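You operate a simulated robot arm through the tools that you are given. There is no shell and no other tool.

The job below is to be done with a simulated robot arm. You get a single attempt, and the scene is never put back.

Task
Give the blue caster two shots of grease and put it back.
Fine: Lock it in the grease stand first and pump none into the empty stand. Leave the knob open after. Set down upright: what you pick out.

The check looks at the end state, three seconds after you hand in, the way a careful person would. Anything else that was tipped, shoved, dropped, spilled or broken makes it a failure.

Robot
A 7-joint arm with a three-finger gripper, fixed in place. Base frame: the origin is on the floor under the middle of its stand, x ahead of it, y to its left, z up; the work surface is at about z = 0.78. Lengths are in m, angles in degrees, forces in N, time in s.
It reaches about 1.342 m from its shoulder. Its first joint turns from -166.0 to 166.0 degrees. Payload 2.69 kg.
The tool frame sits at the grasp point between the pads (the TCP): z along the fingers, y along the line on which they close. The tips reach 0.03 m beyond it. The gripper opens to 0.128 m; its body begins 0.117 m behind the TCP.
Orientation is told as [roll, pitch, yaw] about the base's x, y, z axes, in that order, counted from this pose: with the fingers straight down and closing along the base's y, the tool's x points along the base's -x, its y along +y and its z along -z.

Tools
- The arm moves only by the tool apply_moves. Its argument "deltas" is one flat list of numbers, 7 for each row, row after row: the shift along the tool's x, y, z in units of 100 mm (1.0 is 100 mm), then the turn, a rotation vector about the tool's x, y, z in units of 180 degrees (1.0 is 180 degrees), then the finger opening in m, from 0 to 0.128. In form: [x, y, z, wx, wy, wz, gripper, x, y, z, wx, wy, wz, gripper, ...]. A call has 1 to 20 rows; each row is the pose to reach, as a shift and turn from the pose commanded when the call began, along the tool's axes at that moment. A call with a number of a shift or a turn outside -1 to 1 is refused whole. Rows are played at 5 a second. More than 0.05 m and 8.6 degrees between two rows, or a gripper value outside its range, and nothing of the call is played. Where a pose cannot be reached the arm comes as near as it can. A force on the tool above 90 N (or 10 N above the force at the start of the call, whichever is more), or a blocked arm, ends the call early, and 0.2 s more pass. The fingers move at their own pace (about 0.127 m/s each) and stop on an object; they squeeze with about 25 N. The grip force told is the motor's: it shows also when the fingers shut on nothing. Time passes only in rows, and 0.2 s behind the last, so rows that repeat a pose let the fingers close. The reply holds the time, the measured pose of the TCP, the force on the tool along the base axes, the opening and the grip force, in the units named above and with some noise, with the torque about the TCP (base axes, N m) and any sound that the robot's microphone picked up.
- Cameras (640 x 400 px; columns grow to the right, rows downward): "scene" is fixed at [0.4073, 0.6472, 1.5492]; the picture's right is [-0.99, 0.12, 0.00], its down [0.10, 0.85, -0.52] and it looks along [-0.06, -0.52, -0.85] (base axes); focal length 214 px, centre (320, 200). "wrist" rides on the gripper at [0.058, 0.054, -0.131] in the tool frame; the picture's right is [-0.68, 0.74, 0.00], its down [-0.62, -0.57, -0.55] and it looks along [-0.40, -0.37, 0.84] (tool axes); focal length 234 px, centre (320, 200). There is no depth. A picture from a camera that has moved, and an enlarged one, comes with that camera's place and axes in the base frame and with its lens. The place of the scene camera against the robot may be out by one fixed shift of up to 0.012 m in any direction.
- capture(camera): a new picture of that camera. No time passes.
- move_column(by): moves the trunk up (or, below 0, down) by that many m; the arm rides with it, the base frame stays. It gives what a move gives, with no picture.
- inspect(camera, box): a new picture of the part [left, top, right, bottom] of that camera's present view, enlarged. No time passes.
- sign_off(): hands the job in; it is judged then, once.

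Nothing tells you positions but the pictures and the camera data. Unless the task says otherwise, let go and move clear before handing in.

The tools are called after "Request:" as name(argument=value, ...) on one line, values as JSON. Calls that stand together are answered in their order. apply_moves: Moves the arm, as the interface text tells. Its arguments: {"type":"object","properties":{"deltas":{"type":"array","items":{"type":"number"}}},"required":["deltas"]} The other tools are called the same way: move_column (by) moves the trunk up or down; capture (camera) takes a picture; inspect (camera, box) takes an enlarged picture of a part of a camera's view; sign_off () hands the job in.

At the start:

```text
time_s: 0.0
ee_pos: [0.7551, -0.045, 1.1604]
tcp_rot: [0.1, 0.0, 0.0]
contact_force: [0.3, 0.5, -0.4]
ft_torque: [-0.03, 0.02, 0.02]
gripper_width: 0.1281
gripper_force: 0.0
trunk travel left (down, up): [-0.15, 0.2]
```

scene: 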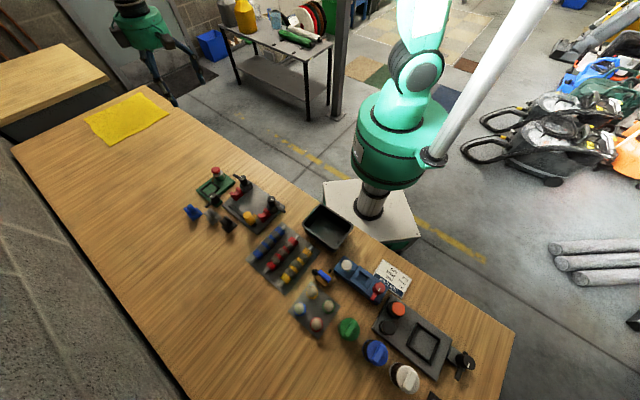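
wrist: 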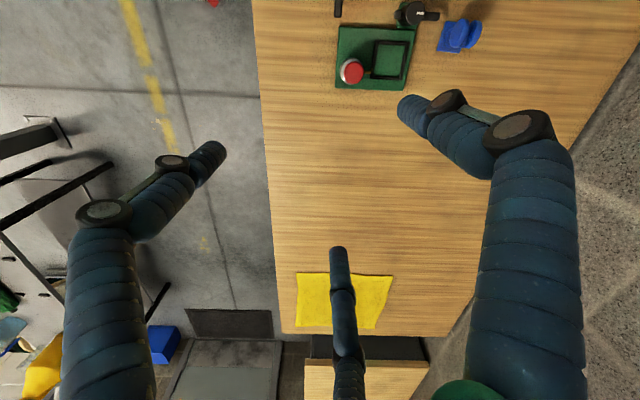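

I see a bench with several small stations, including a green fixture with a red button and a black knob, and a blue caster near it. I'll zoom in on the stations to identify them before moving.

Request:
inspect(camera="scene", box=[170, 150, 300, 240])

Request:
inspect(camera="scene", box=[240, 210, 370, 340])

Request:
inspect(camera="scene", box=[320, 240, 500, 400])

Request:
inspect(camera="wrist", box=[310, 0, 510, 125])

```text
4.44 times, centred on (235, 195) of scene
camera zoom: at [0.4073, 0.6472, 1.5492], right [-0.99, 0.12, 0.0], down [0.1, 0.85, -0.52], along [-0.06, -0.52, -0.85], focal length 953 px, centre (698, 222)
```

zoom: 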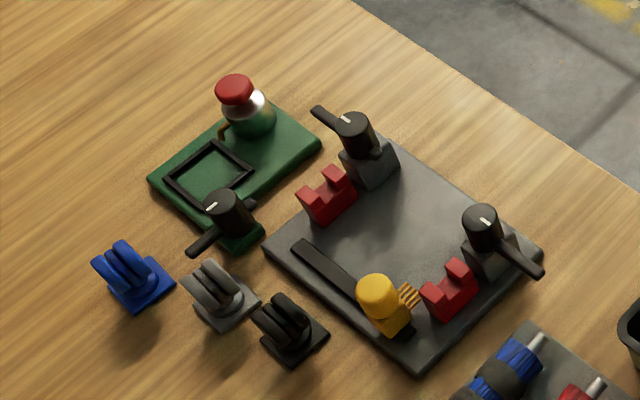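

```text
3.08 times, centred on (305, 275) of scene
camera zoom: at [0.4073, 0.6472, 1.5492], right [-0.99, 0.12, 0.0], down [0.1, 0.85, -0.52], along [-0.06, -0.52, -0.85], focal length 660 px, centre (366, -31)
```

zoom: 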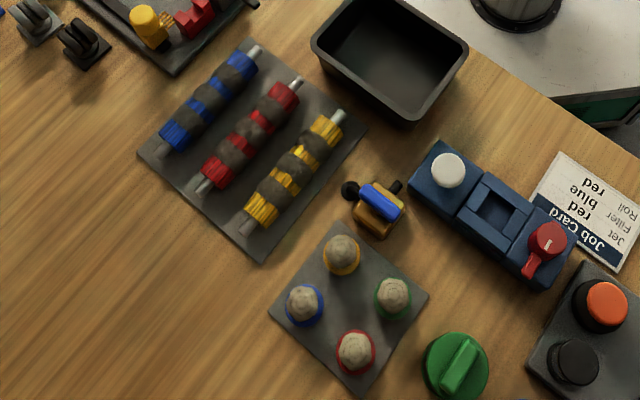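

```text
2.50 times, centred on (410, 320) of scene
camera zoom: at [0.4073, 0.6472, 1.5492], right [-0.99, 0.12, 0.0], down [0.1, 0.85, -0.52], along [-0.06, -0.52, -0.85], focal length 536 px, centre (95, -100)
```

zoom: 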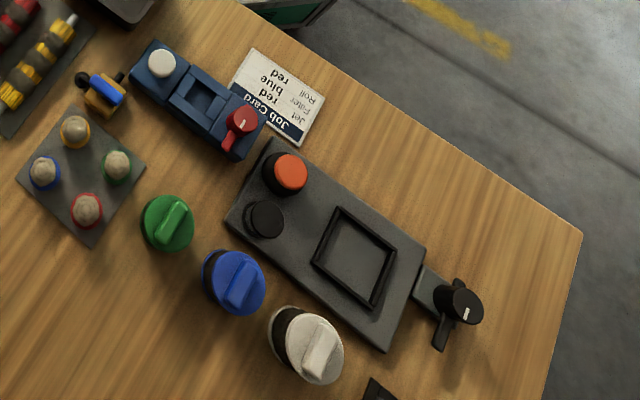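

```text
3.20 times, centred on (410, 62) of wrist
camera zoom: at [0.6975, 0.0067, 1.2936], right [0.68, 0.74, 0.0], down [0.62, -0.57, 0.55], along [0.4, -0.37, -0.84], focal length 749 px, centre (32, 640)
```

zoom: 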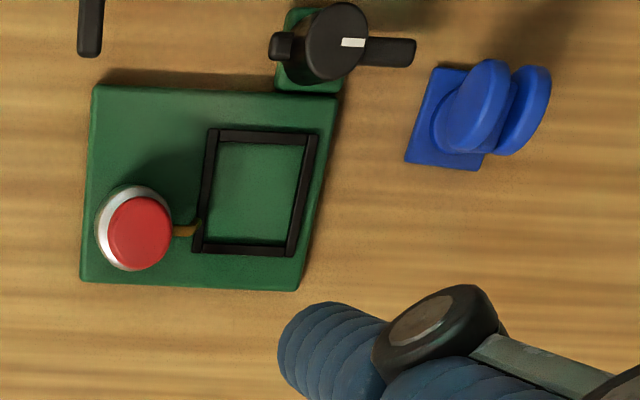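

The green fixture is the grease stand: it has a square nest, an oiler with a red plunger, and a black knob with a lever. The blue twin-wheel caster stands plate-down at about (0.85, 0.19). First I'll watch how the fingers close in free air.

Request:
apply_moves(deltas=[0, 0, 0, 0, 0, 0, 0.06, 0, 0, 0, 0, 0, 0, 0.06, 0, 0, 0, 0, 0, 0, 0.06])

Request:
capture(camera="wrist")

Request:
apply_moves(deltas=[0, 0, 0, 0, 0, 0, 0.0, 0, 0, 0, 0, 0, 0, 0.0, 0, 0, 0, 0, 0, 0, 0.0])

Request:
capture(camera="wrist")

Request:
capture(camera="scene")

```text
time_s: 0.8
ee_pos: [0.7558, -0.0458, 1.1614]
tcp_rot: [0.1, 0.0, 0.0]
contact_force: [-0.3, 1.1, 0.0]
ft_torque: [-0.01, 0.01, 0.02]
gripper_width: 0.06
gripper_force: 0.1
trunk travel left (down, up): [-0.15, 0.2]
```

```text
taken
camera wrist: at [0.6975, 0.0067, 1.2935], right [0.68, 0.74, 0.0], down [0.62, -0.57, 0.55], along [0.4, -0.37, -0.84], focal length 234 px, centre (320, 200)
```

wrist: 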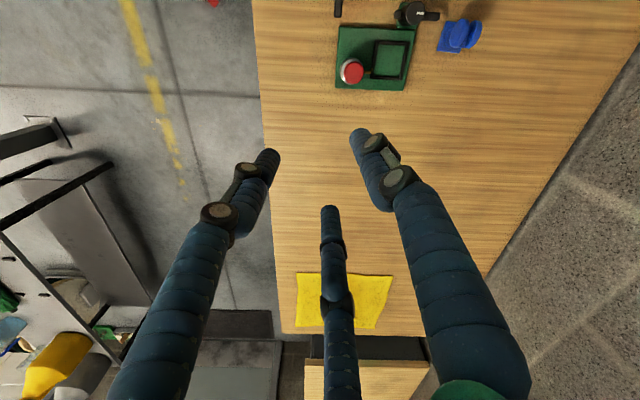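

```text
time_s: 1.6
ee_pos: [0.7567, -0.0455, 1.1615]
tcp_rot: [-0.1, 0.0, 0.0]
contact_force: [-0.6, 0.4, -0.1]
ft_torque: [0.02, -0.01, 0.01]
gripper_width: 0.0022
gripper_force: 24.7
trunk travel left (down, up): [-0.15, 0.2]
```

```text
taken
camera wrist: at [0.6975, 0.0066, 1.2936], right [0.68, 0.74, 0.0], down [0.62, -0.57, 0.55], along [0.4, -0.37, -0.84], focal length 234 px, centre (320, 200)
```

wrist: 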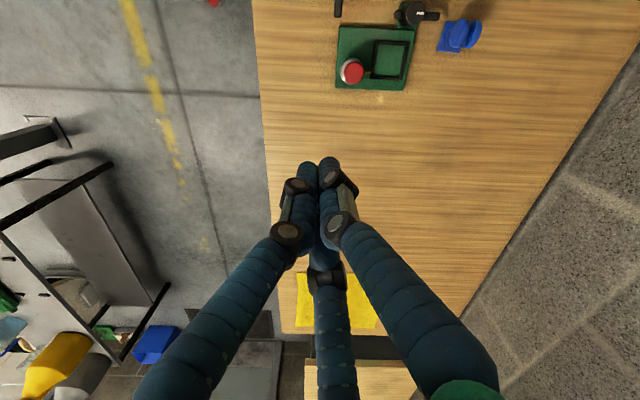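

```text
taken
```

scene: 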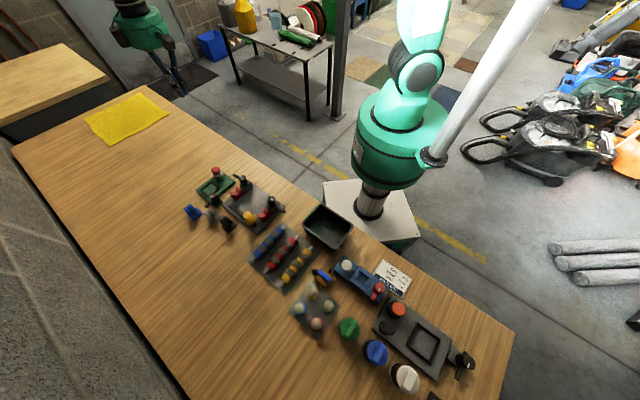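

All three fingers close to the centre at 120° spacing, with one on the tool's +y side. Next I'll move the wrist camera closer, above the stand and the casters, to measure them.

Request:
apply_moves(deltas=[-0.2, 0.2, 0.2, 0, 0, 0, 0, -0.4, 0.4, 0.4, 0, 0, 0, 0, -0.6, 0.6, 0.6, 0, 0, 0, 0, -0.8, 0.8, 0.8, 0, 0, 0, 0, -1.0, 1.0, 1.0, 0, 0, 0, 0])

Request:
capture(camera="wrist")

```text
time_s: 2.8
ee_pos: [0.8543, 0.0547, 1.0599]
tcp_rot: [0.0, 0.0, -0.1]
contact_force: [0.1, -0.1, 0.3]
ft_torque: [-0.01, -0.02, -0.01]
gripper_width: 0.0021
gripper_force: 25.1
trunk travel left (down, up): [-0.15, 0.2]
```

```text
taken
camera wrist: at [0.7963, 0.1076, 1.1905], right [0.68, 0.74, 0.0], down [0.62, -0.57, 0.55], along [0.4, -0.37, -0.84], focal length 234 px, centre (320, 200)
```

wrist: 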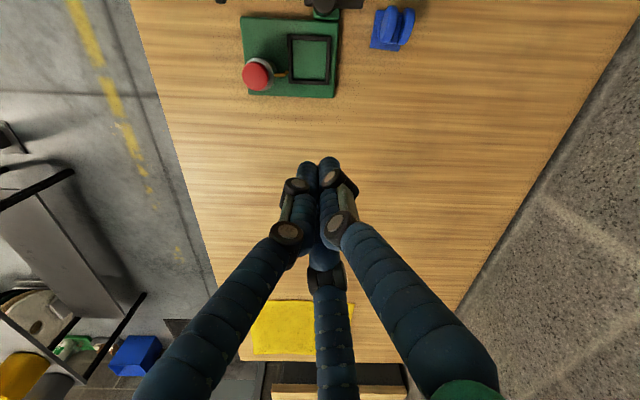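

The stand is near the top of the view and clear. I'll move farther in +y so the camera looks straight down on the stand, casters and knob.

Request:
apply_moves(deltas=[-0.1, 0.25, 0, 0, 0, 0, 0, -0.2, 0.5, 0, 0, 0, 0, 0, -0.3, 0.75, 0, 0, 0, 0, 0, -0.4, 1.0, 0, 0, 0, 0, 0])

Request:
capture(camera="wrist")

Request:
inspect(camera="wrist", box=[160, 0, 400, 150])

```text
time_s: 3.8
ee_pos: [0.8955, 0.1529, 1.0606]
tcp_rot: [0.0, 0.0, 0.0]
contact_force: [-0.6, 0.6, -0.7]
ft_torque: [0.02, -0.02, -0.02]
gripper_width: 0.002
gripper_force: 25.3
trunk travel left (down, up): [-0.15, 0.2]
```

```text
taken
camera wrist: at [0.8368, 0.206, 1.1921], right [0.68, 0.74, 0.0], down [0.62, -0.57, 0.55], along [0.4, -0.37, -0.84], focal length 234 px, centre (320, 200)
```

wrist: 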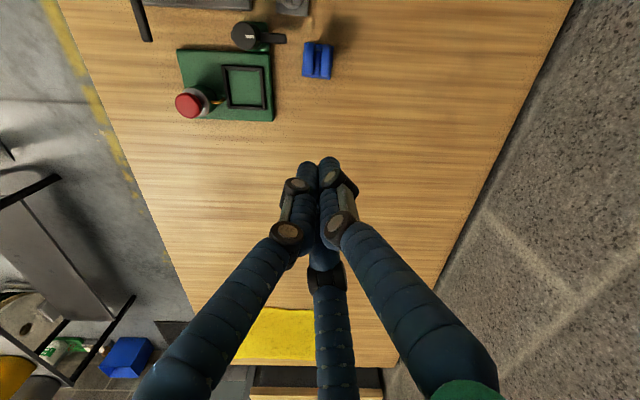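

```text
2.67 times, centred on (280, 75) of wrist
camera zoom: at [0.8368, 0.206, 1.1921], right [0.68, 0.74, 0.0], down [0.62, -0.57, 0.55], along [0.4, -0.37, -0.84], focal length 624 px, centre (427, 533)
```

zoom: 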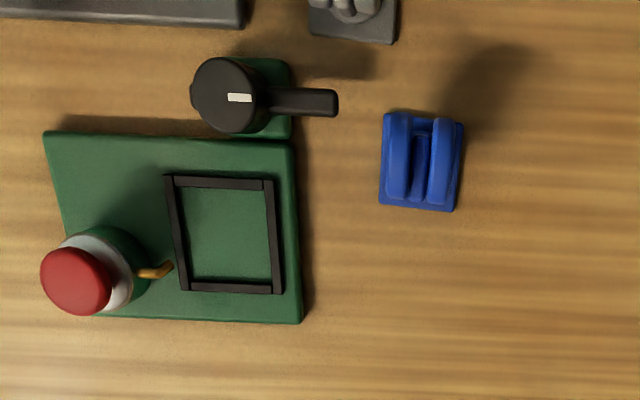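

From here I place the blue caster's plate at about (0.846, 0.192), turned about 42°. The nest is at about (0.796, 0.085), turned about 44°, the knob at about (0.766, 0.149), and the pump on the nest's near side. I'll zoom in on each one.

Request:
inspect(camera="wrist", box=[170, 10, 290, 130])

Request:
inspect(camera="wrist", box=[280, 20, 360, 100])

Request:
inspect(camera="scene", box=[180, 160, 260, 215])

Request:
inspect(camera="scene", box=[175, 190, 245, 240])

```text
3.33 times, centred on (230, 70) of wrist
camera zoom: at [0.8368, 0.206, 1.1921], right [0.68, 0.74, 0.0], down [0.62, -0.57, 0.55], along [0.4, -0.37, -0.84], focal length 781 px, centre (620, 633)
```

zoom: 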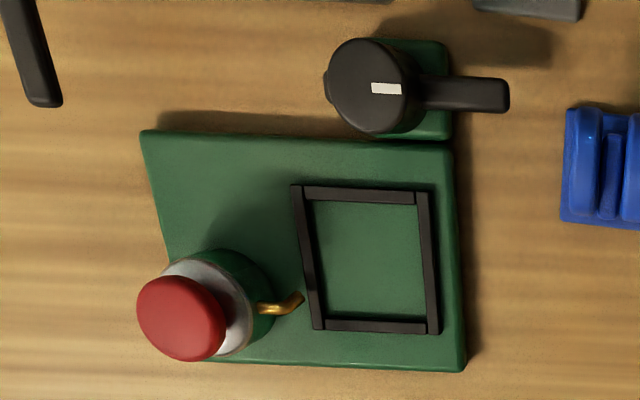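

```text
5.00 times, centred on (320, 60) of wrist
camera zoom: at [0.8368, 0.206, 1.1921], right [0.68, 0.74, 0.0], down [0.62, -0.57, 0.55], along [0.4, -0.37, -0.84], focal length 1171 px, centre (320, 900)
```

zoom: 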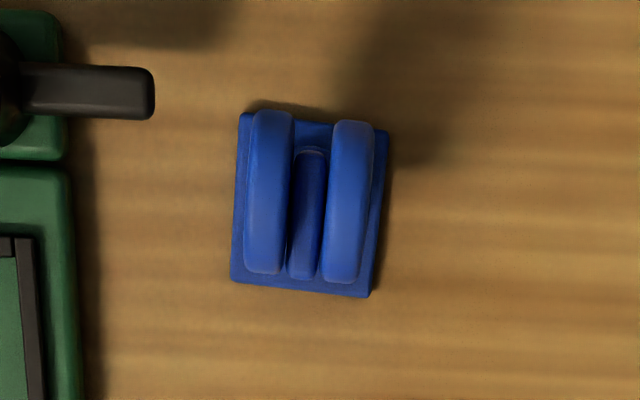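

```text
7.27 times, centred on (220, 188) of scene
camera zoom: at [0.4073, 0.6472, 1.5492], right [-0.99, 0.12, 0.0], down [0.1, 0.85, -0.52], along [-0.06, -0.52, -0.85], focal length 1560 px, centre (1047, 291)
```

zoom: 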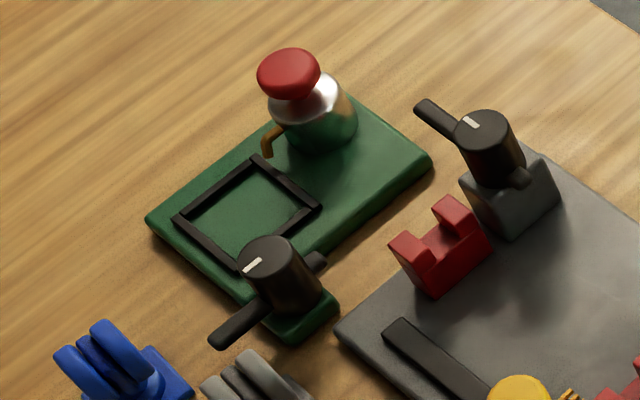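

```text
8.00 times, centred on (210, 215) of scene
camera zoom: at [0.4073, 0.6472, 1.5492], right [-0.99, 0.12, 0.0], down [0.1, 0.85, -0.52], along [-0.06, -0.52, -0.85], focal length 1716 px, centre (1200, 80)
```

zoom: 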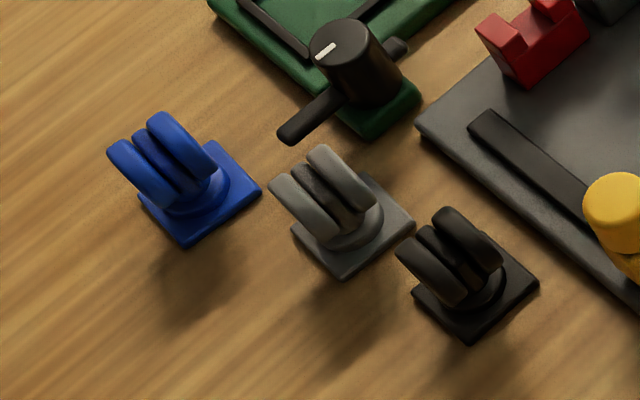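

The caster is about 44 mm square, with its twin wheels' axle along roughly the 42° direction. To grip the wheels clear of the pump nozzle I need the single finger on the -46° side, so I'll turn the tool by -136° in free air to check that it's reachable.

Request:
apply_moves(deltas=[0, 0, 0, 0, 0, 0.0444, 0, 0, 0, 0, 0, 0, 0.0889, 0, 0, 0, 0, 0, 0, 0.1333, 0, 0, 0, 0, 0, 0, 0.1778, 0, 0, 0, 0, 0, 0, 0.2222, 0, 0, 0, 0, 0, 0, 0.2667, 0, 0, 0, 0, 0, 0, 0.3111, 0, 0, 0, 0, 0, 0, 0.3556, 0, 0, 0, 0, 0, 0, 0.4, 0, 0, 0, 0, 0, 0, 0.4444, 0, 0, 0, 0, 0, 0, 0.4889, 0, 0, 0, 0, 0, 0, 0.5333, 0, 0, 0, 0, 0, 0, 0.5778, 0, 0, 0, 0, 0, 0, 0.6222, 0, 0, 0, 0, 0, 0, 0.6667, 0, 0, 0, 0, 0, 0, 0.7111, 0, 0, 0, 0, 0, 0, 0.7556, 0])

Request:
capture(camera="wrist")

Request:
capture(camera="scene")

```text
time_s: 7.4
ee_pos: [0.8964, 0.1548, 1.0623]
tcp_rot: [0.0, -0.1, -136.1]
contact_force: [-0.1, 1.2, 0.0]
ft_torque: [-0.01, 0.0, 0.01]
gripper_width: 0.0023
gripper_force: 25.5
trunk travel left (down, up): [-0.15, 0.2]
```

```text
taken
camera wrist: at [0.9755, 0.155, 1.1941], right [0.02, -1.0, 0.0], down [-0.84, -0.02, 0.55], along [-0.55, -0.01, -0.84], focal length 234 px, centre (320, 200)
```

wrist: 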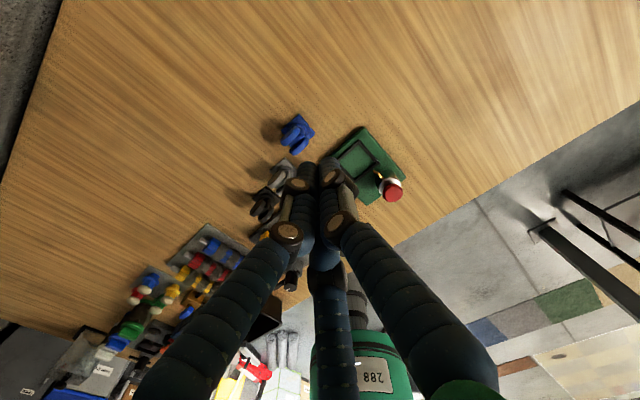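

```text
taken
```

scene: 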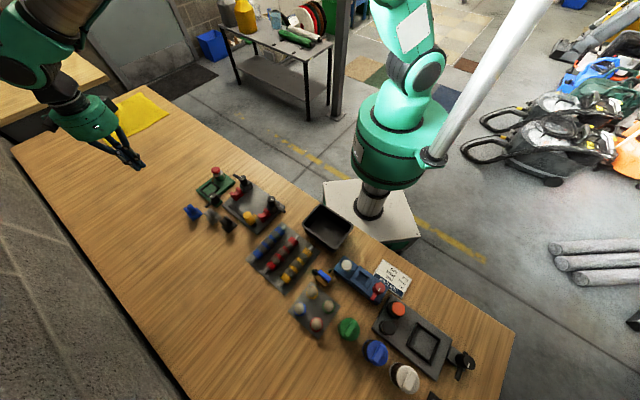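

The -136° turn was reached, and the camera now looks back from the far side. I'll zoom in on the caster, knob and stand from this angle.

Request:
inspect(camera="wrist", box=[240, 90, 420, 220])

Request:
inspect(camera="wrist", box=[320, 110, 420, 210])

```text
3.08 times, centred on (330, 155) of wrist
camera zoom: at [0.9755, 0.155, 1.1941], right [0.02, -1.0, 0.0], down [-0.84, -0.02, 0.55], along [-0.55, -0.01, -0.84], focal length 720 px, centre (289, 338)
```

zoom: 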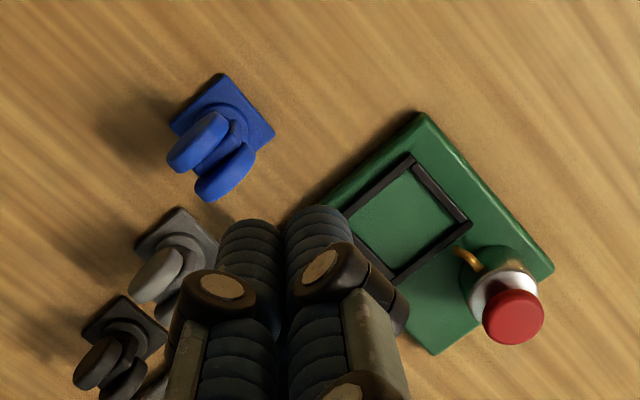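

```text
4.00 times, centred on (370, 160) of wrist
camera zoom: at [0.9755, 0.155, 1.1941], right [0.02, -1.0, 0.0], down [-0.84, -0.02, 0.55], along [-0.55, -0.01, -0.84], focal length 937 px, centre (120, 360)
```

zoom: 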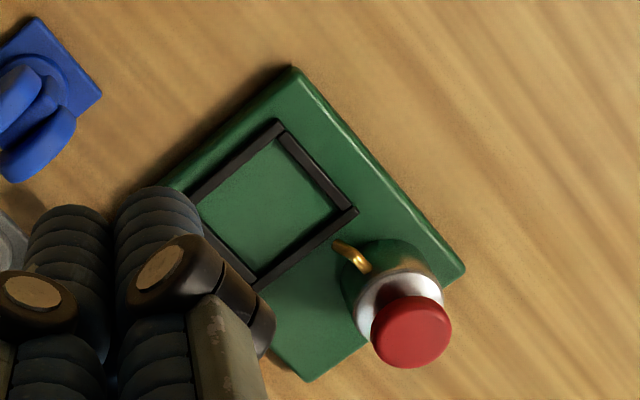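

Both views agree on the caster at about (0.848, 0.191). I'll go above it with the fingers part-open and check the alignment from close up.

Request:
apply_moves(deltas=[-0.024, -0.15, 0.25, 0, 0, 0, 0.07, -0.048, -0.3, 0.5, 0, 0, 0, 0.07, -0.072, -0.45, 0.75, 0, 0, 0, 0.07, -0.097, -0.597, 1.0, 0, 0, 0, 0.07, -0.097, -0.597, 1.0, 0, 0, 0, 0.07])

Request:
capture(camera="wrist")

Request:
inspect(camera="wrist", box=[260, 100, 400, 240])

```text
time_s: 8.6
ee_pos: [0.8489, 0.1913, 0.9614]
tcp_rot: [0.0, 0.0, -136.1]
contact_force: [0.7, -0.2, 0.1]
ft_torque: [-0.04, 0.02, 0.01]
gripper_width: 0.0699
gripper_force: 0.1
trunk travel left (down, up): [-0.15, 0.2]
```

```text
taken
camera wrist: at [0.9288, 0.1925, 1.0936], right [0.02, -1.0, 0.0], down [-0.84, -0.02, 0.55], along [-0.55, -0.01, -0.84], focal length 234 px, centre (320, 200)
```

wrist: 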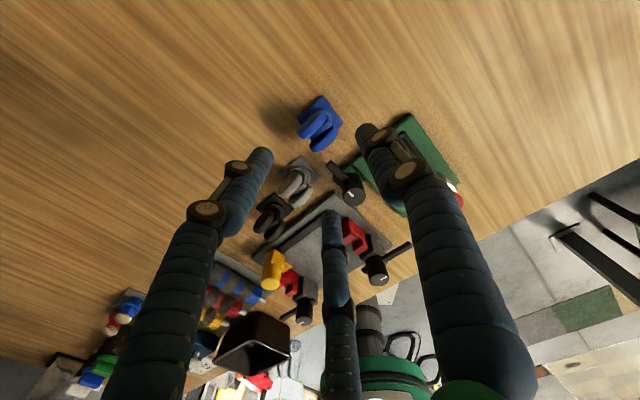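

```text
2.86 times, centred on (330, 170) of wrist
camera zoom: at [0.9288, 0.1925, 1.0936], right [0.02, -1.0, 0.0], down [-0.84, -0.02, 0.55], along [-0.55, -0.01, -0.84], focal length 669 px, centre (291, 286)
```

zoom: 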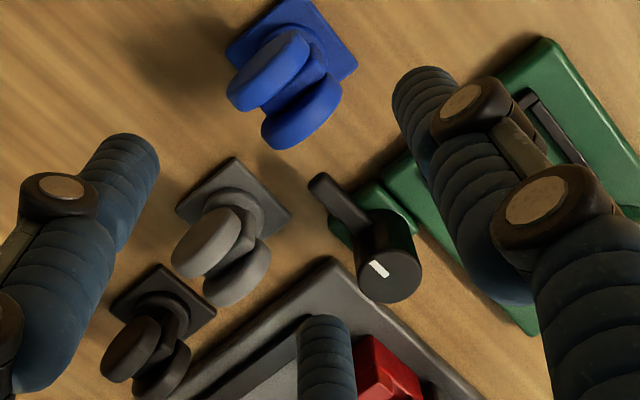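

The casters, knob and lever tip are all clear in this view. I'll take a tighter crop of the blue caster and lever to get exact corners.

Request:
inspect(camera="wrist", box=[280, 80, 360, 160])

Request:
inspect(camera="wrist", box=[310, 140, 390, 220])

```text
5.00 times, centred on (320, 120) of wrist
camera zoom: at [0.9288, 0.1925, 1.0936], right [0.02, -1.0, 0.0], down [-0.84, -0.02, 0.55], along [-0.55, -0.01, -0.84], focal length 1171 px, centre (320, 600)
```

zoom: 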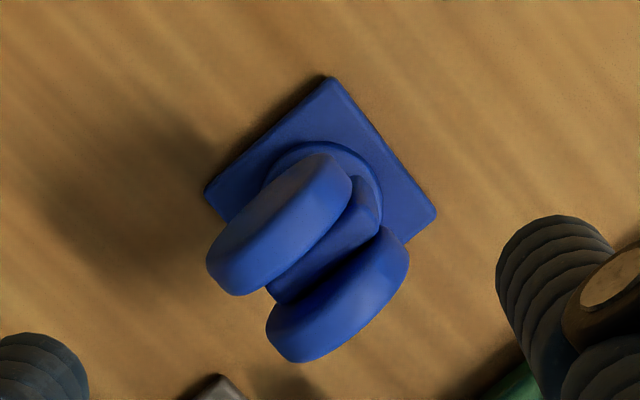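

```text
5.00 times, centred on (350, 180) of wrist
camera zoom: at [0.9288, 0.1925, 1.0936], right [0.02, -1.0, 0.0], down [-0.84, -0.02, 0.55], along [-0.55, -0.01, -0.84], focal length 1171 px, centre (170, 300)
```

zoom: 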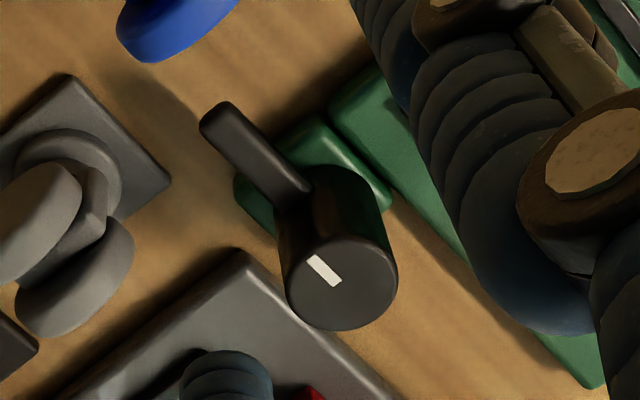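

The wheels are centred at about (0.845, 0.194), with the axle near z≈0.817. They're offset a few mm from the plate, and the lever tip is low at z≈0.80. I'll align the yaw to the plate, narrow the fingers to 0.055 and come to just above the wheels.

Request:
apply_moves(deltas=[-0.005, -0.024, 0.36, 0, 0, 0.0055, 0.055, -0.009, -0.047, 0.72, 0, 0, 0.0111, 0.055, -0.009, -0.047, 0.72, 0, 0, 0.0111, 0.055])

Request:
capture(camera="wrist")

Request:
inspect(camera="wrist", box=[270, 100, 390, 220])

Request:
inspect(camera="scene", box=[150, 150, 270, 240])

```text
time_s: 9.4
ee_pos: [0.8449, 0.1952, 0.8878]
tcp_rot: [0.0, 0.0, -138.0]
contact_force: [-0.2, 0.1, 0.4]
ft_torque: [0.01, 0.05, -0.03]
gripper_width: 0.0551
gripper_force: 0.1
trunk travel left (down, up): [-0.15, 0.2]
```

```text
taken
camera wrist: at [0.9246, 0.1941, 1.0201], right [-0.01, -1.0, 0.0], down [-0.84, 0.01, 0.55], along [-0.55, 0.01, -0.84], focal length 234 px, centre (320, 200)
```

wrist: 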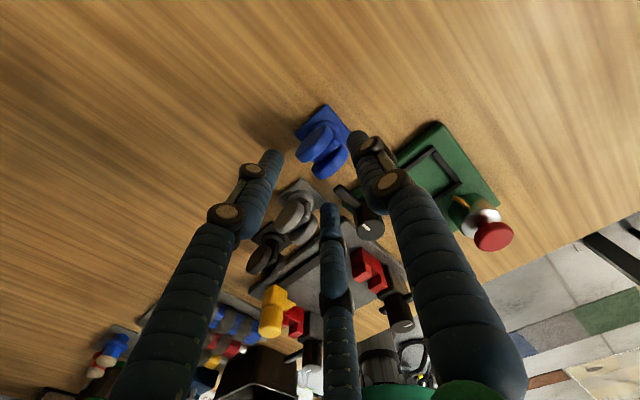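

```text
3.33 times, centred on (330, 160) of wrist
camera zoom: at [0.9246, 0.1941, 1.0201], right [-0.01, -1.0, 0.0], down [-0.84, 0.01, 0.55], along [-0.55, 0.01, -0.84], focal length 781 px, centre (287, 333)
```

zoom: 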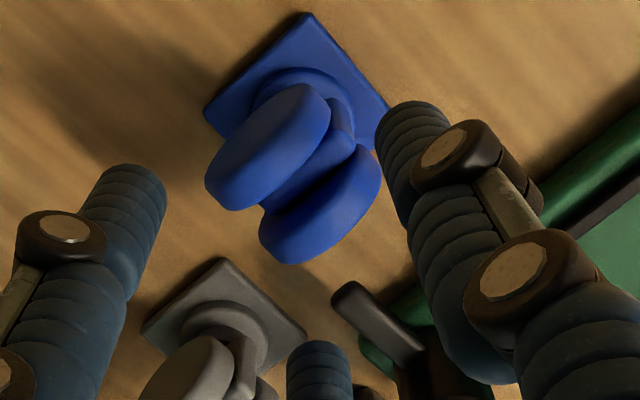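

```text
4.44 times, centred on (210, 195) of scene
camera zoom: at [0.4073, 0.6472, 1.5492], right [-0.99, 0.12, 0.0], down [0.1, 0.85, -0.52], along [-0.06, -0.52, -0.85], focal length 953 px, centre (809, 222)
```

zoom: 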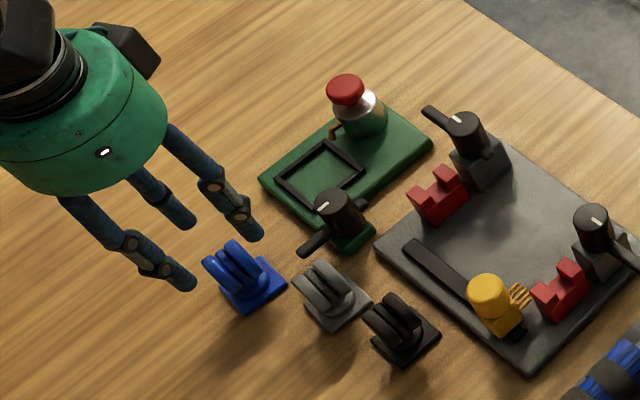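

The yaw matches the plate at 42°, and the wheels sit under the grasp point to within about 2 mm. I'll descend so the tips sit just above the lever height, then check clearance before closing.

Request:
apply_moves(deltas=[0, 0, 0.15, 0, 0, 0, 0.055, 0, 0, 0.3, 0, 0, 0, 0.055, 0, 0, 0.45, 0, 0, 0, 0.055, 0, 0, 0.55, 0, 0, 0, 0.055])

Request:
capture(camera="wrist")

Request:
inspect(camera="wrist", box=[260, 110, 380, 230])

Request:
inspect(camera="scene", box=[160, 165, 260, 235])

```text
time_s: 10.4
ee_pos: [0.8423, 0.1947, 0.8343]
tcp_rot: [-0.1, 0.1, -138.0]
contact_force: [0.0, -0.2, 0.3]
ft_torque: [0.01, 0.03, -0.02]
gripper_width: 0.055
gripper_force: 0.0
trunk travel left (down, up): [-0.15, 0.2]
```

```text
taken
camera wrist: at [0.9219, 0.1915, 0.9666], right [-0.01, -1.0, 0.0], down [-0.84, 0.01, 0.55], along [-0.55, 0.01, -0.84], focal length 234 px, centre (320, 200)
```

wrist: 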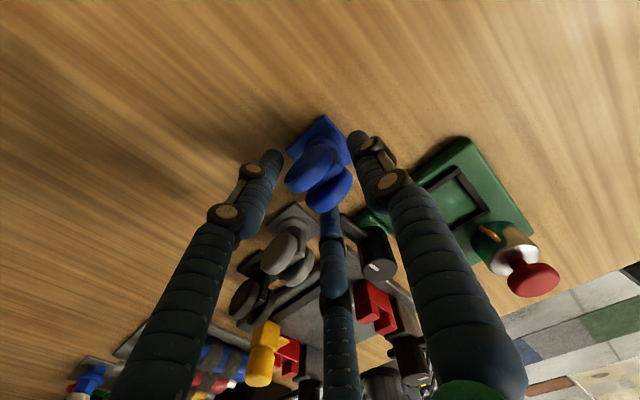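

```text
3.33 times, centred on (320, 170) of wrist
camera zoom: at [0.9219, 0.1915, 0.9666], right [-0.01, -1.0, 0.0], down [-0.84, 0.01, 0.55], along [-0.55, 0.01, -0.84], focal length 781 px, centre (320, 300)
```

zoom: 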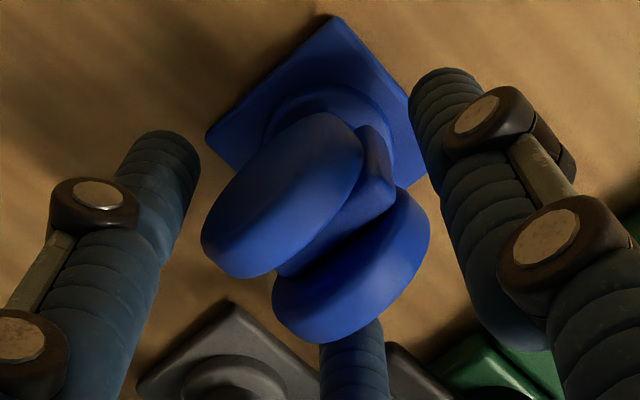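

```text
5.71 times, centred on (210, 200) of scene
camera zoom: at [0.4073, 0.6472, 1.5492], right [-0.99, 0.12, 0.0], down [0.1, 0.85, -0.52], along [-0.06, -0.52, -0.85], focal length 1226 px, centre (949, 200)
```

zoom: 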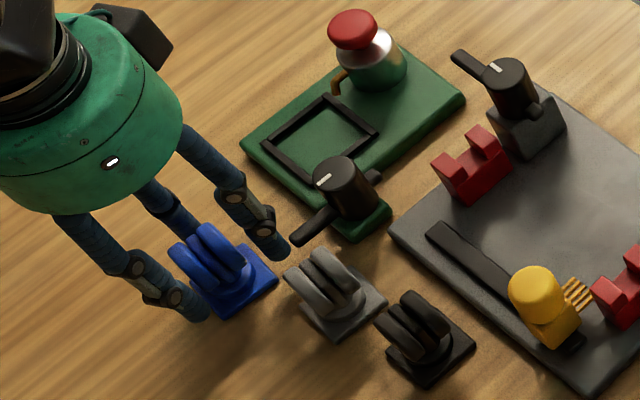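

The fingers straddle the wheels with the wheel centre on the tool axis, and the lever tip is clear. Closing the gripper.

Request:
apply_moves(deltas=[0, 0, 0, 0, 0, 0, 0.04, 0, 0, 0, 0, 0, 0, 0.0, 0, 0, 0, 0, 0, 0, 0.0, 0, 0, 0, 0, 0, 0, 0.0])

Request:
inspect(camera="wrist", box=[260, 110, 380, 230])

```text
time_s: 11.4
ee_pos: [0.8426, 0.1936, 0.8343]
tcp_rot: [0.0, 0.1, -138.1]
contact_force: [-0.3, 0.7, 0.2]
ft_torque: [0.0, -0.01, 0.01]
gripper_width: 0.0379
gripper_force: 25.1
trunk travel left (down, up): [-0.15, 0.2]
```

```text
3.33 times, centred on (320, 170) of wrist
camera zoom: at [0.9219, 0.1915, 0.9667], right [-0.01, -1.0, 0.0], down [-0.84, 0.01, 0.55], along [-0.55, 0.01, -0.84], focal length 781 px, centre (320, 300)
```

zoom: 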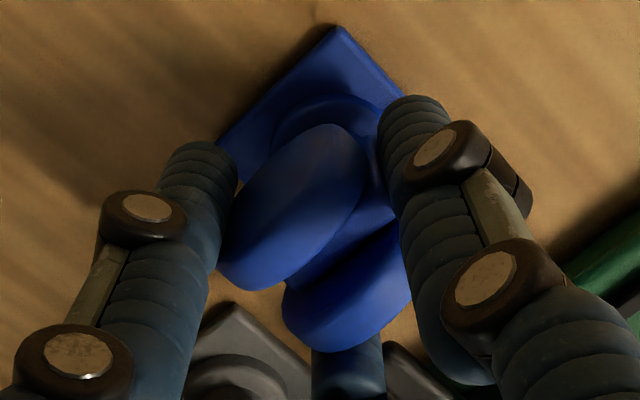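

The caster is gripped at 0.038 opening and 25 N, with the plate centre about 5 mm off the tool axis along +y. I'll lift straight up and check the hold.

Request:
apply_moves(deltas=[0, 0, -0.1, 0, 0, 0, 0, 0, 0, -0.3, 0, 0, 0, 0, 0, 0, -0.6, 0, 0, 0, 0, 0, 0, -0.9, 0, 0, 0, 0, 0, 0, -1.0, 0, 0, 0, 0])

Request:
capture(camera="wrist")

Request:
inspect(camera="wrist", box=[260, 110, 380, 230])

Request:
inspect(camera="scene", box=[150, 140, 270, 240])

```text
time_s: 12.6
ee_pos: [0.844, 0.194, 0.9362]
tcp_rot: [0.1, 0.0, -137.9]
contact_force: [0.4, -0.4, -0.5]
ft_torque: [0.03, -0.02, 0.01]
gripper_width: 0.0379
gripper_force: 24.8
trunk travel left (down, up): [-0.15, 0.2]
```

```text
taken
camera wrist: at [0.9224, 0.1909, 1.0688], right [-0.01, -1.0, 0.0], down [-0.84, 0.01, 0.55], along [-0.55, 0.01, -0.84], focal length 234 px, centre (320, 200)
```

wrist: 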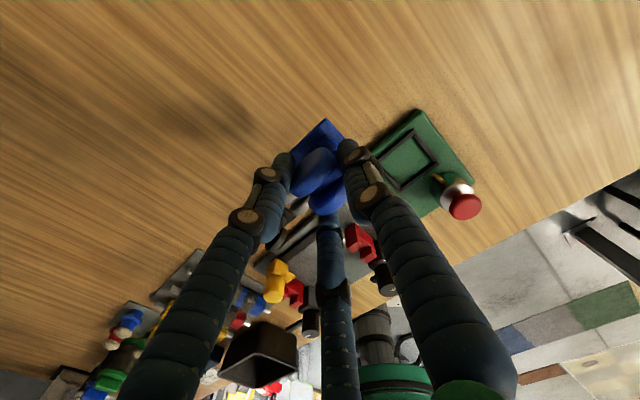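

```text
3.33 times, centred on (320, 170) of wrist
camera zoom: at [0.9224, 0.1909, 1.0688], right [-0.01, -1.0, 0.0], down [-0.84, 0.01, 0.55], along [-0.55, 0.01, -0.84], focal length 781 px, centre (320, 300)
```

zoom: 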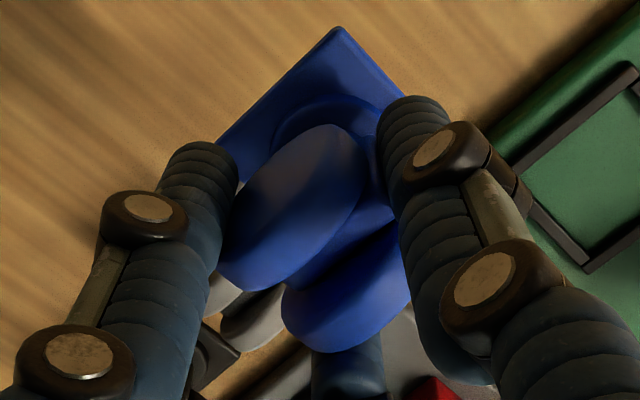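

```text
4.00 times, centred on (210, 190) of scene
camera zoom: at [0.4073, 0.6472, 1.5492], right [-0.99, 0.12, 0.0], down [0.1, 0.85, -0.52], along [-0.06, -0.52, -0.85], focal length 858 px, centre (760, 240)
```

zoom: 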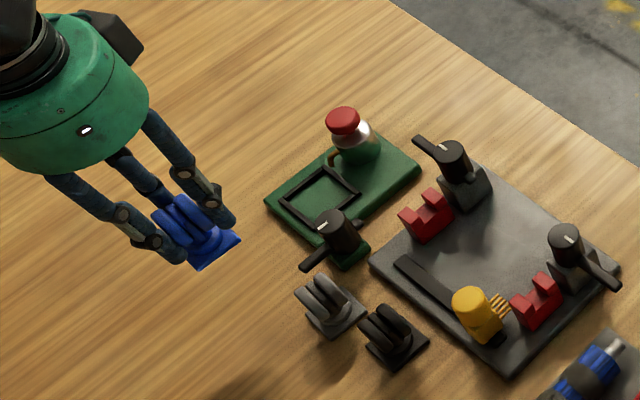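

The caster is held level and hasn't moved in the grip. Now I'll measure the nest from here.

Request:
inspect(camera="wrist", box=[360, 100, 480, 220])

```text
3.33 times, centred on (420, 160) of wrist
camera zoom: at [0.9224, 0.1909, 1.0688], right [-0.01, -1.0, 0.0], down [-0.84, 0.01, 0.55], along [-0.55, 0.01, -0.84], focal length 781 px, centre (-13, 333)
```

zoom: 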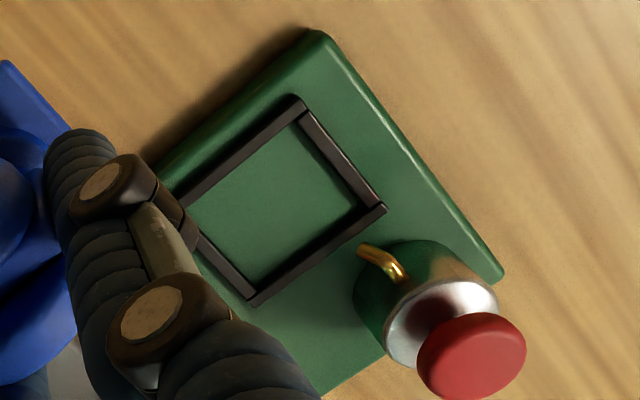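

The nest centre comes out near (0.798, 0.0825) with its frame top around z≈0.79–0.80, and the nozzle tip sits at about (0.787, 0.051, 0.806), just outside the nest. I'll carry the caster over at a safe height, then adjust by eye.

Request:
apply_moves(deltas=[-0.27, 0.12, 0, 0, 0, -0.0035, 0, -0.54, 0.235, 0, 0, 0, -0.007, 0, -0.81, 0.35, 0, 0, 0, -0.0105, 0, -0.95, 0.466, 0, 0, 0, -0.0139, 0, -0.95, 0.466, 0, 0, 0, -0.0139, 0])

Request:
capture(camera="wrist")

Request:
inspect(camera="wrist", box=[260, 90, 400, 230])

Request:
inspect(camera="scene", box=[170, 130, 270, 210])

```text
time_s: 13.8
ee_pos: [0.8054, 0.0945, 0.9332]
tcp_rot: [0.0, 0.1, -135.5]
contact_force: [0.0, -0.4, 0.1]
ft_torque: [0.0, 0.02, -0.04]
gripper_width: 0.0376
gripper_force: 24.8
trunk travel left (down, up): [-0.15, 0.2]
```

```text
taken
camera wrist: at [0.8844, 0.0965, 1.0655], right [0.03, -1.0, 0.0], down [-0.84, -0.03, 0.55], along [-0.55, -0.02, -0.84], focal length 234 px, centre (320, 200)
```

wrist: 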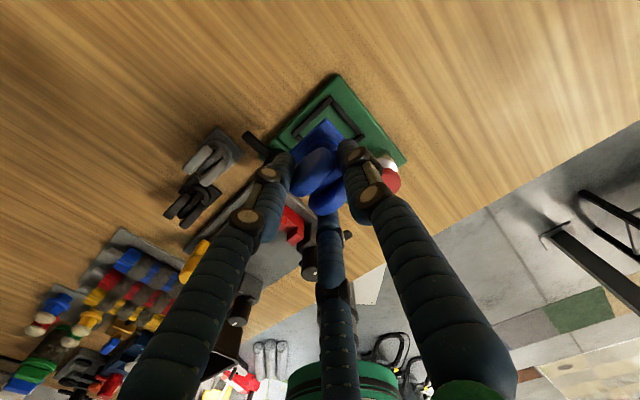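

```text
2.86 times, centred on (330, 160) of wrist
camera zoom: at [0.8844, 0.0965, 1.0655], right [0.03, -1.0, 0.0], down [-0.84, -0.03, 0.55], along [-0.55, -0.02, -0.84], focal length 669 px, centre (291, 314)
```

zoom: 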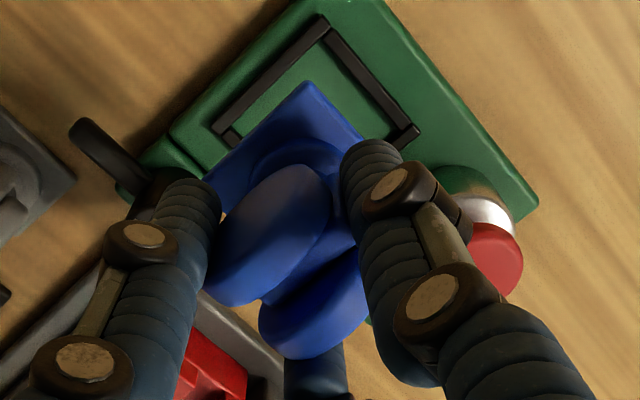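

```text
5.00 times, centred on (220, 170) of scene
camera zoom: at [0.4073, 0.6472, 1.5492], right [-0.99, 0.12, 0.0], down [0.1, 0.85, -0.52], along [-0.06, -0.52, -0.85], focal length 1072 px, centre (820, 350)
```

zoom: 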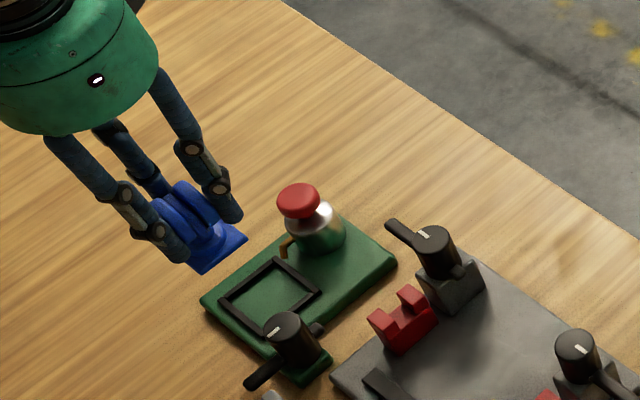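

The nest is at (0.798, 0.083), turned about 45°. I'll shift about 13 mm to line up over it, trim the yaw by half a degree and lower partway, then recheck.

Request:
apply_moves(deltas=[-0.065, -0.007, 0.1, 0, 0, -0.0014, 0, -0.13, -0.014, 0.2, 0, 0, -0.0028, 0, -0.13, -0.014, 0.4, 0, 0, -0.0028, 0, -0.13, -0.014, 0.585, 0, 0, -0.0028, 0, -0.13, -0.014, 0.585, 0, 0, -0.0028, 0])

Request:
inspect(camera="wrist", box=[260, 90, 400, 230])

Request:
inspect(camera="scene", box=[170, 140, 270, 220])

```text
time_s: 15.0
ee_pos: [0.7962, 0.0871, 0.8766]
tcp_rot: [0.0, 0.0, -135.0]
contact_force: [0.3, 0.0, -1.8]
ft_torque: [-0.02, 0.04, -0.02]
gripper_width: 0.0377
gripper_force: 24.6
trunk travel left (down, up): [-0.15, 0.2]
```

```text
2.86 times, centred on (330, 160) of wrist
camera zoom: at [0.8742, 0.0893, 1.0083], right [0.04, -1.0, 0.0], down [-0.84, -0.04, 0.55], along [-0.55, -0.02, -0.84], focal length 669 px, centre (291, 314)
```

zoom: 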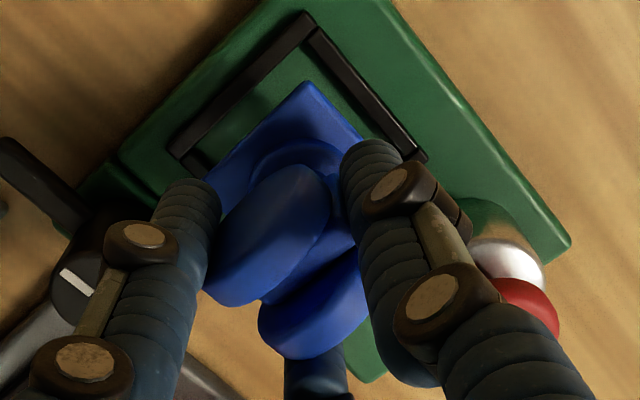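

```text
5.00 times, centred on (220, 180) of scene
camera zoom: at [0.4073, 0.6472, 1.5492], right [-0.99, 0.12, 0.0], down [0.1, 0.85, -0.52], along [-0.06, -0.52, -0.85], focal length 1072 px, centre (820, 300)
```

zoom: 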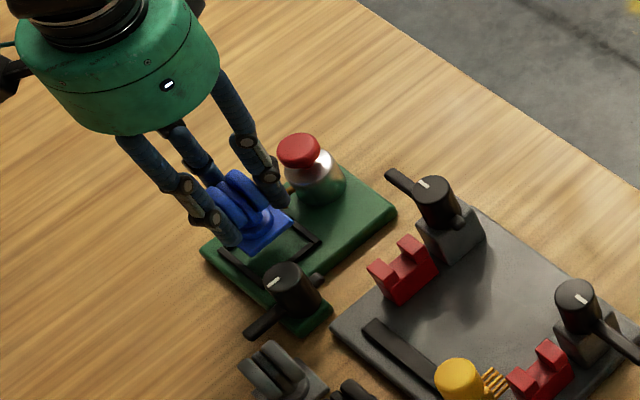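

The nest centre lines up with the plate to within about 0.5 mm. I'll take a closer crop to compare the yaw of the plate and frame before lowering.

Request:
inspect(camera="wrist", box=[285, 90, 375, 160])

```text
5.71 times, centred on (330, 125) of wrist
camera zoom: at [0.8742, 0.0893, 1.0083], right [0.04, -1.0, 0.0], down [-0.84, -0.04, 0.55], along [-0.55, -0.02, -0.84], focal length 1338 px, centre (263, 629)
```

zoom: 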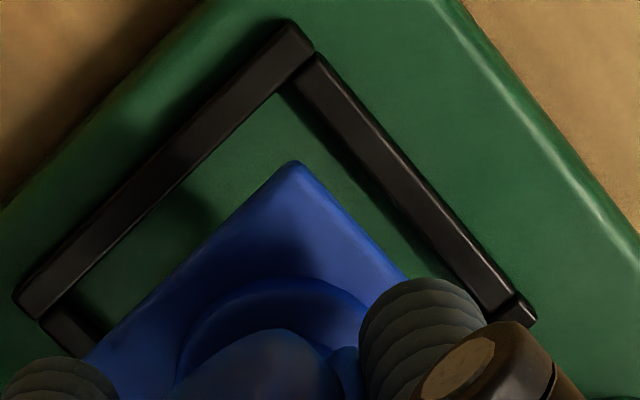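

Plate and frame are parallel to within about a degree, with roughly 2.5 mm clearance per side. I'll lower to just above the nest, then go down in small steps watching the force.

Request:
apply_moves(deltas=[0, 0, 0.08, 0, 0, 0, 0, 0, 0, 0.16, 0, 0, 0, 0, 0, 0, 0.22, 0, 0, 0, 0, 0, 0, 0.22, 0, 0, 0, 0])

Request:
inspect(camera="wrist", box=[265, 90, 385, 210])

Request:
inspect(camera="scene", box=[180, 150, 250, 210])

```text
time_s: 16.0
ee_pos: [0.7956, 0.0871, 0.8541]
tcp_rot: [0.0, 0.0, -135.0]
contact_force: [-0.2, 0.8, -1.2]
ft_torque: [0.02, 0.02, 0.0]
gripper_width: 0.038
gripper_force: 25.1
trunk travel left (down, up): [-0.15, 0.2]
```

```text
3.33 times, centred on (325, 150) of wrist
camera zoom: at [0.874, 0.089, 0.9856], right [0.04, -1.0, 0.0], down [-0.84, -0.04, 0.55], along [-0.55, -0.02, -0.84], focal length 781 px, centre (303, 367)
```

zoom: 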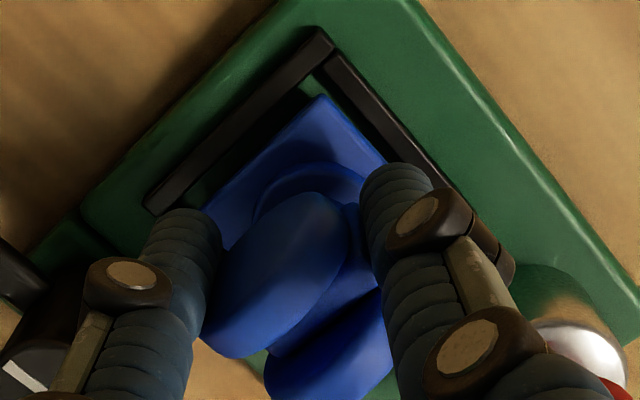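

```text
6.67 times, centred on (215, 180) of scene
camera zoom: at [0.4073, 0.6472, 1.5492], right [-0.99, 0.12, 0.0], down [0.1, 0.85, -0.52], along [-0.06, -0.52, -0.85], focal length 1430 px, centre (1020, 333)
```

zoom: 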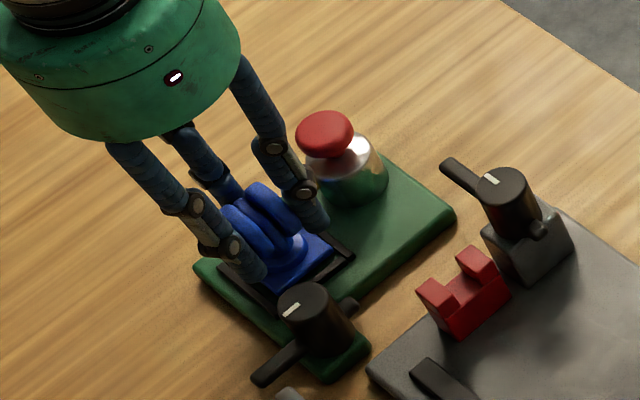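

The plate sits just above the frame and centred. Continuing down in small steps.

Request:
apply_moves(deltas=[0, 0, 0.02, 0, 0, 0, 0, 0, 0, 0.04, 0, 0, 0, 0, 0, 0, 0.06, 0, 0, 0, 0, 0, 0, 0.06, 0, 0, 0, 0])

Request:
inspect(camera="wrist", box=[265, 90, 385, 210])

```text
time_s: 17.0
ee_pos: [0.7956, 0.0873, 0.8481]
tcp_rot: [0.0, 0.0, -135.0]
contact_force: [-0.2, -1.7, 4.6]
ft_torque: [0.02, 0.07, 0.01]
gripper_width: 0.0374
gripper_force: 25.0
trunk travel left (down, up): [-0.15, 0.2]
```

```text
3.33 times, centred on (325, 150) of wrist
camera zoom: at [0.8744, 0.09, 0.9808], right [0.04, -1.0, 0.0], down [-0.84, -0.04, 0.55], along [-0.55, -0.02, -0.84], focal length 781 px, centre (303, 367)
```

zoom: 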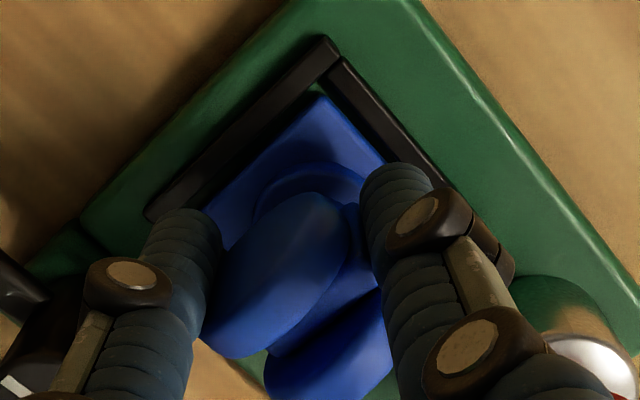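

I feel about 4.6 N of upward contact, so I need to know whether the plate is on the stand surface or caught on the frame. Checking closely.

Request:
inspect(camera="wrist", box=[285, 90, 365, 150])

Request:
inspect(camera="scene", box=[195, 165, 235, 200])

```text
6.67 times, centred on (325, 120) of wrist
camera zoom: at [0.8744, 0.09, 0.9808], right [0.04, -1.0, 0.0], down [-0.84, -0.04, 0.55], along [-0.55, -0.02, -0.84], focal length 1561 px, centre (287, 733)
```

zoom: 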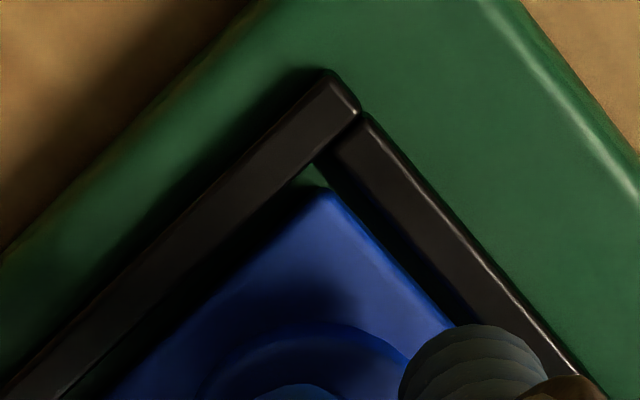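

```text
11.43 times, centred on (215, 182) of scene
camera zoom: at [0.4073, 0.6472, 1.5492], right [-0.99, 0.12, 0.0], down [0.1, 0.85, -0.52], along [-0.06, -0.52, -0.85], focal length 2451 px, centre (1520, 400)
```

zoom: 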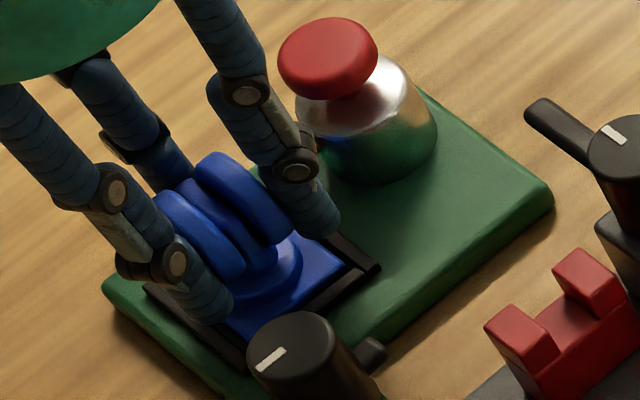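

In both views the plate looks inside the frame with a gap all round. I'll press 1 mm more to see whether it's stiff and level.

Request:
apply_moves(deltas=[0, 0, 0.01, 0, 0, 0, 0, 0, 0, 0.01, 0, 0, 0, 0, 0, 0, 0.01, 0, 0, 0, 0])

Request:
inspect(camera="wrist", box=[285, 90, 365, 150])

```text
time_s: 17.8
ee_pos: [0.7947, 0.0873, 0.8493]
tcp_rot: [0.1, 0.1, -135.1]
contact_force: [-1.9, 0.9, 21.9]
ft_torque: [0.29, 0.34, 0.01]
gripper_width: 0.0379
gripper_force: 25.2
trunk travel left (down, up): [-0.15, 0.2]
```

```text
6.67 times, centred on (325, 120) of wrist
camera zoom: at [0.8742, 0.0899, 0.9807], right [0.04, -1.0, 0.0], down [-0.84, -0.04, 0.55], along [-0.55, -0.02, -0.84], focal length 1561 px, centre (287, 733)
```

zoom: 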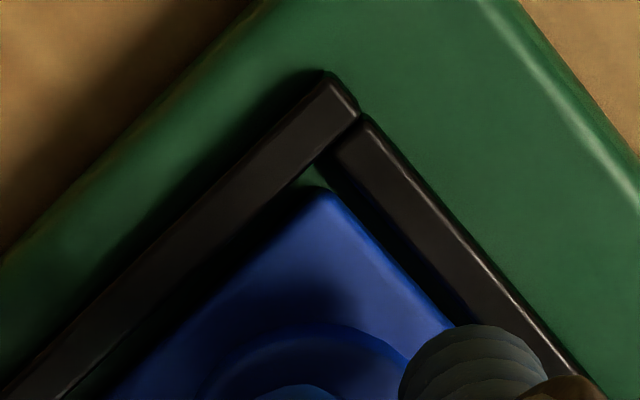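

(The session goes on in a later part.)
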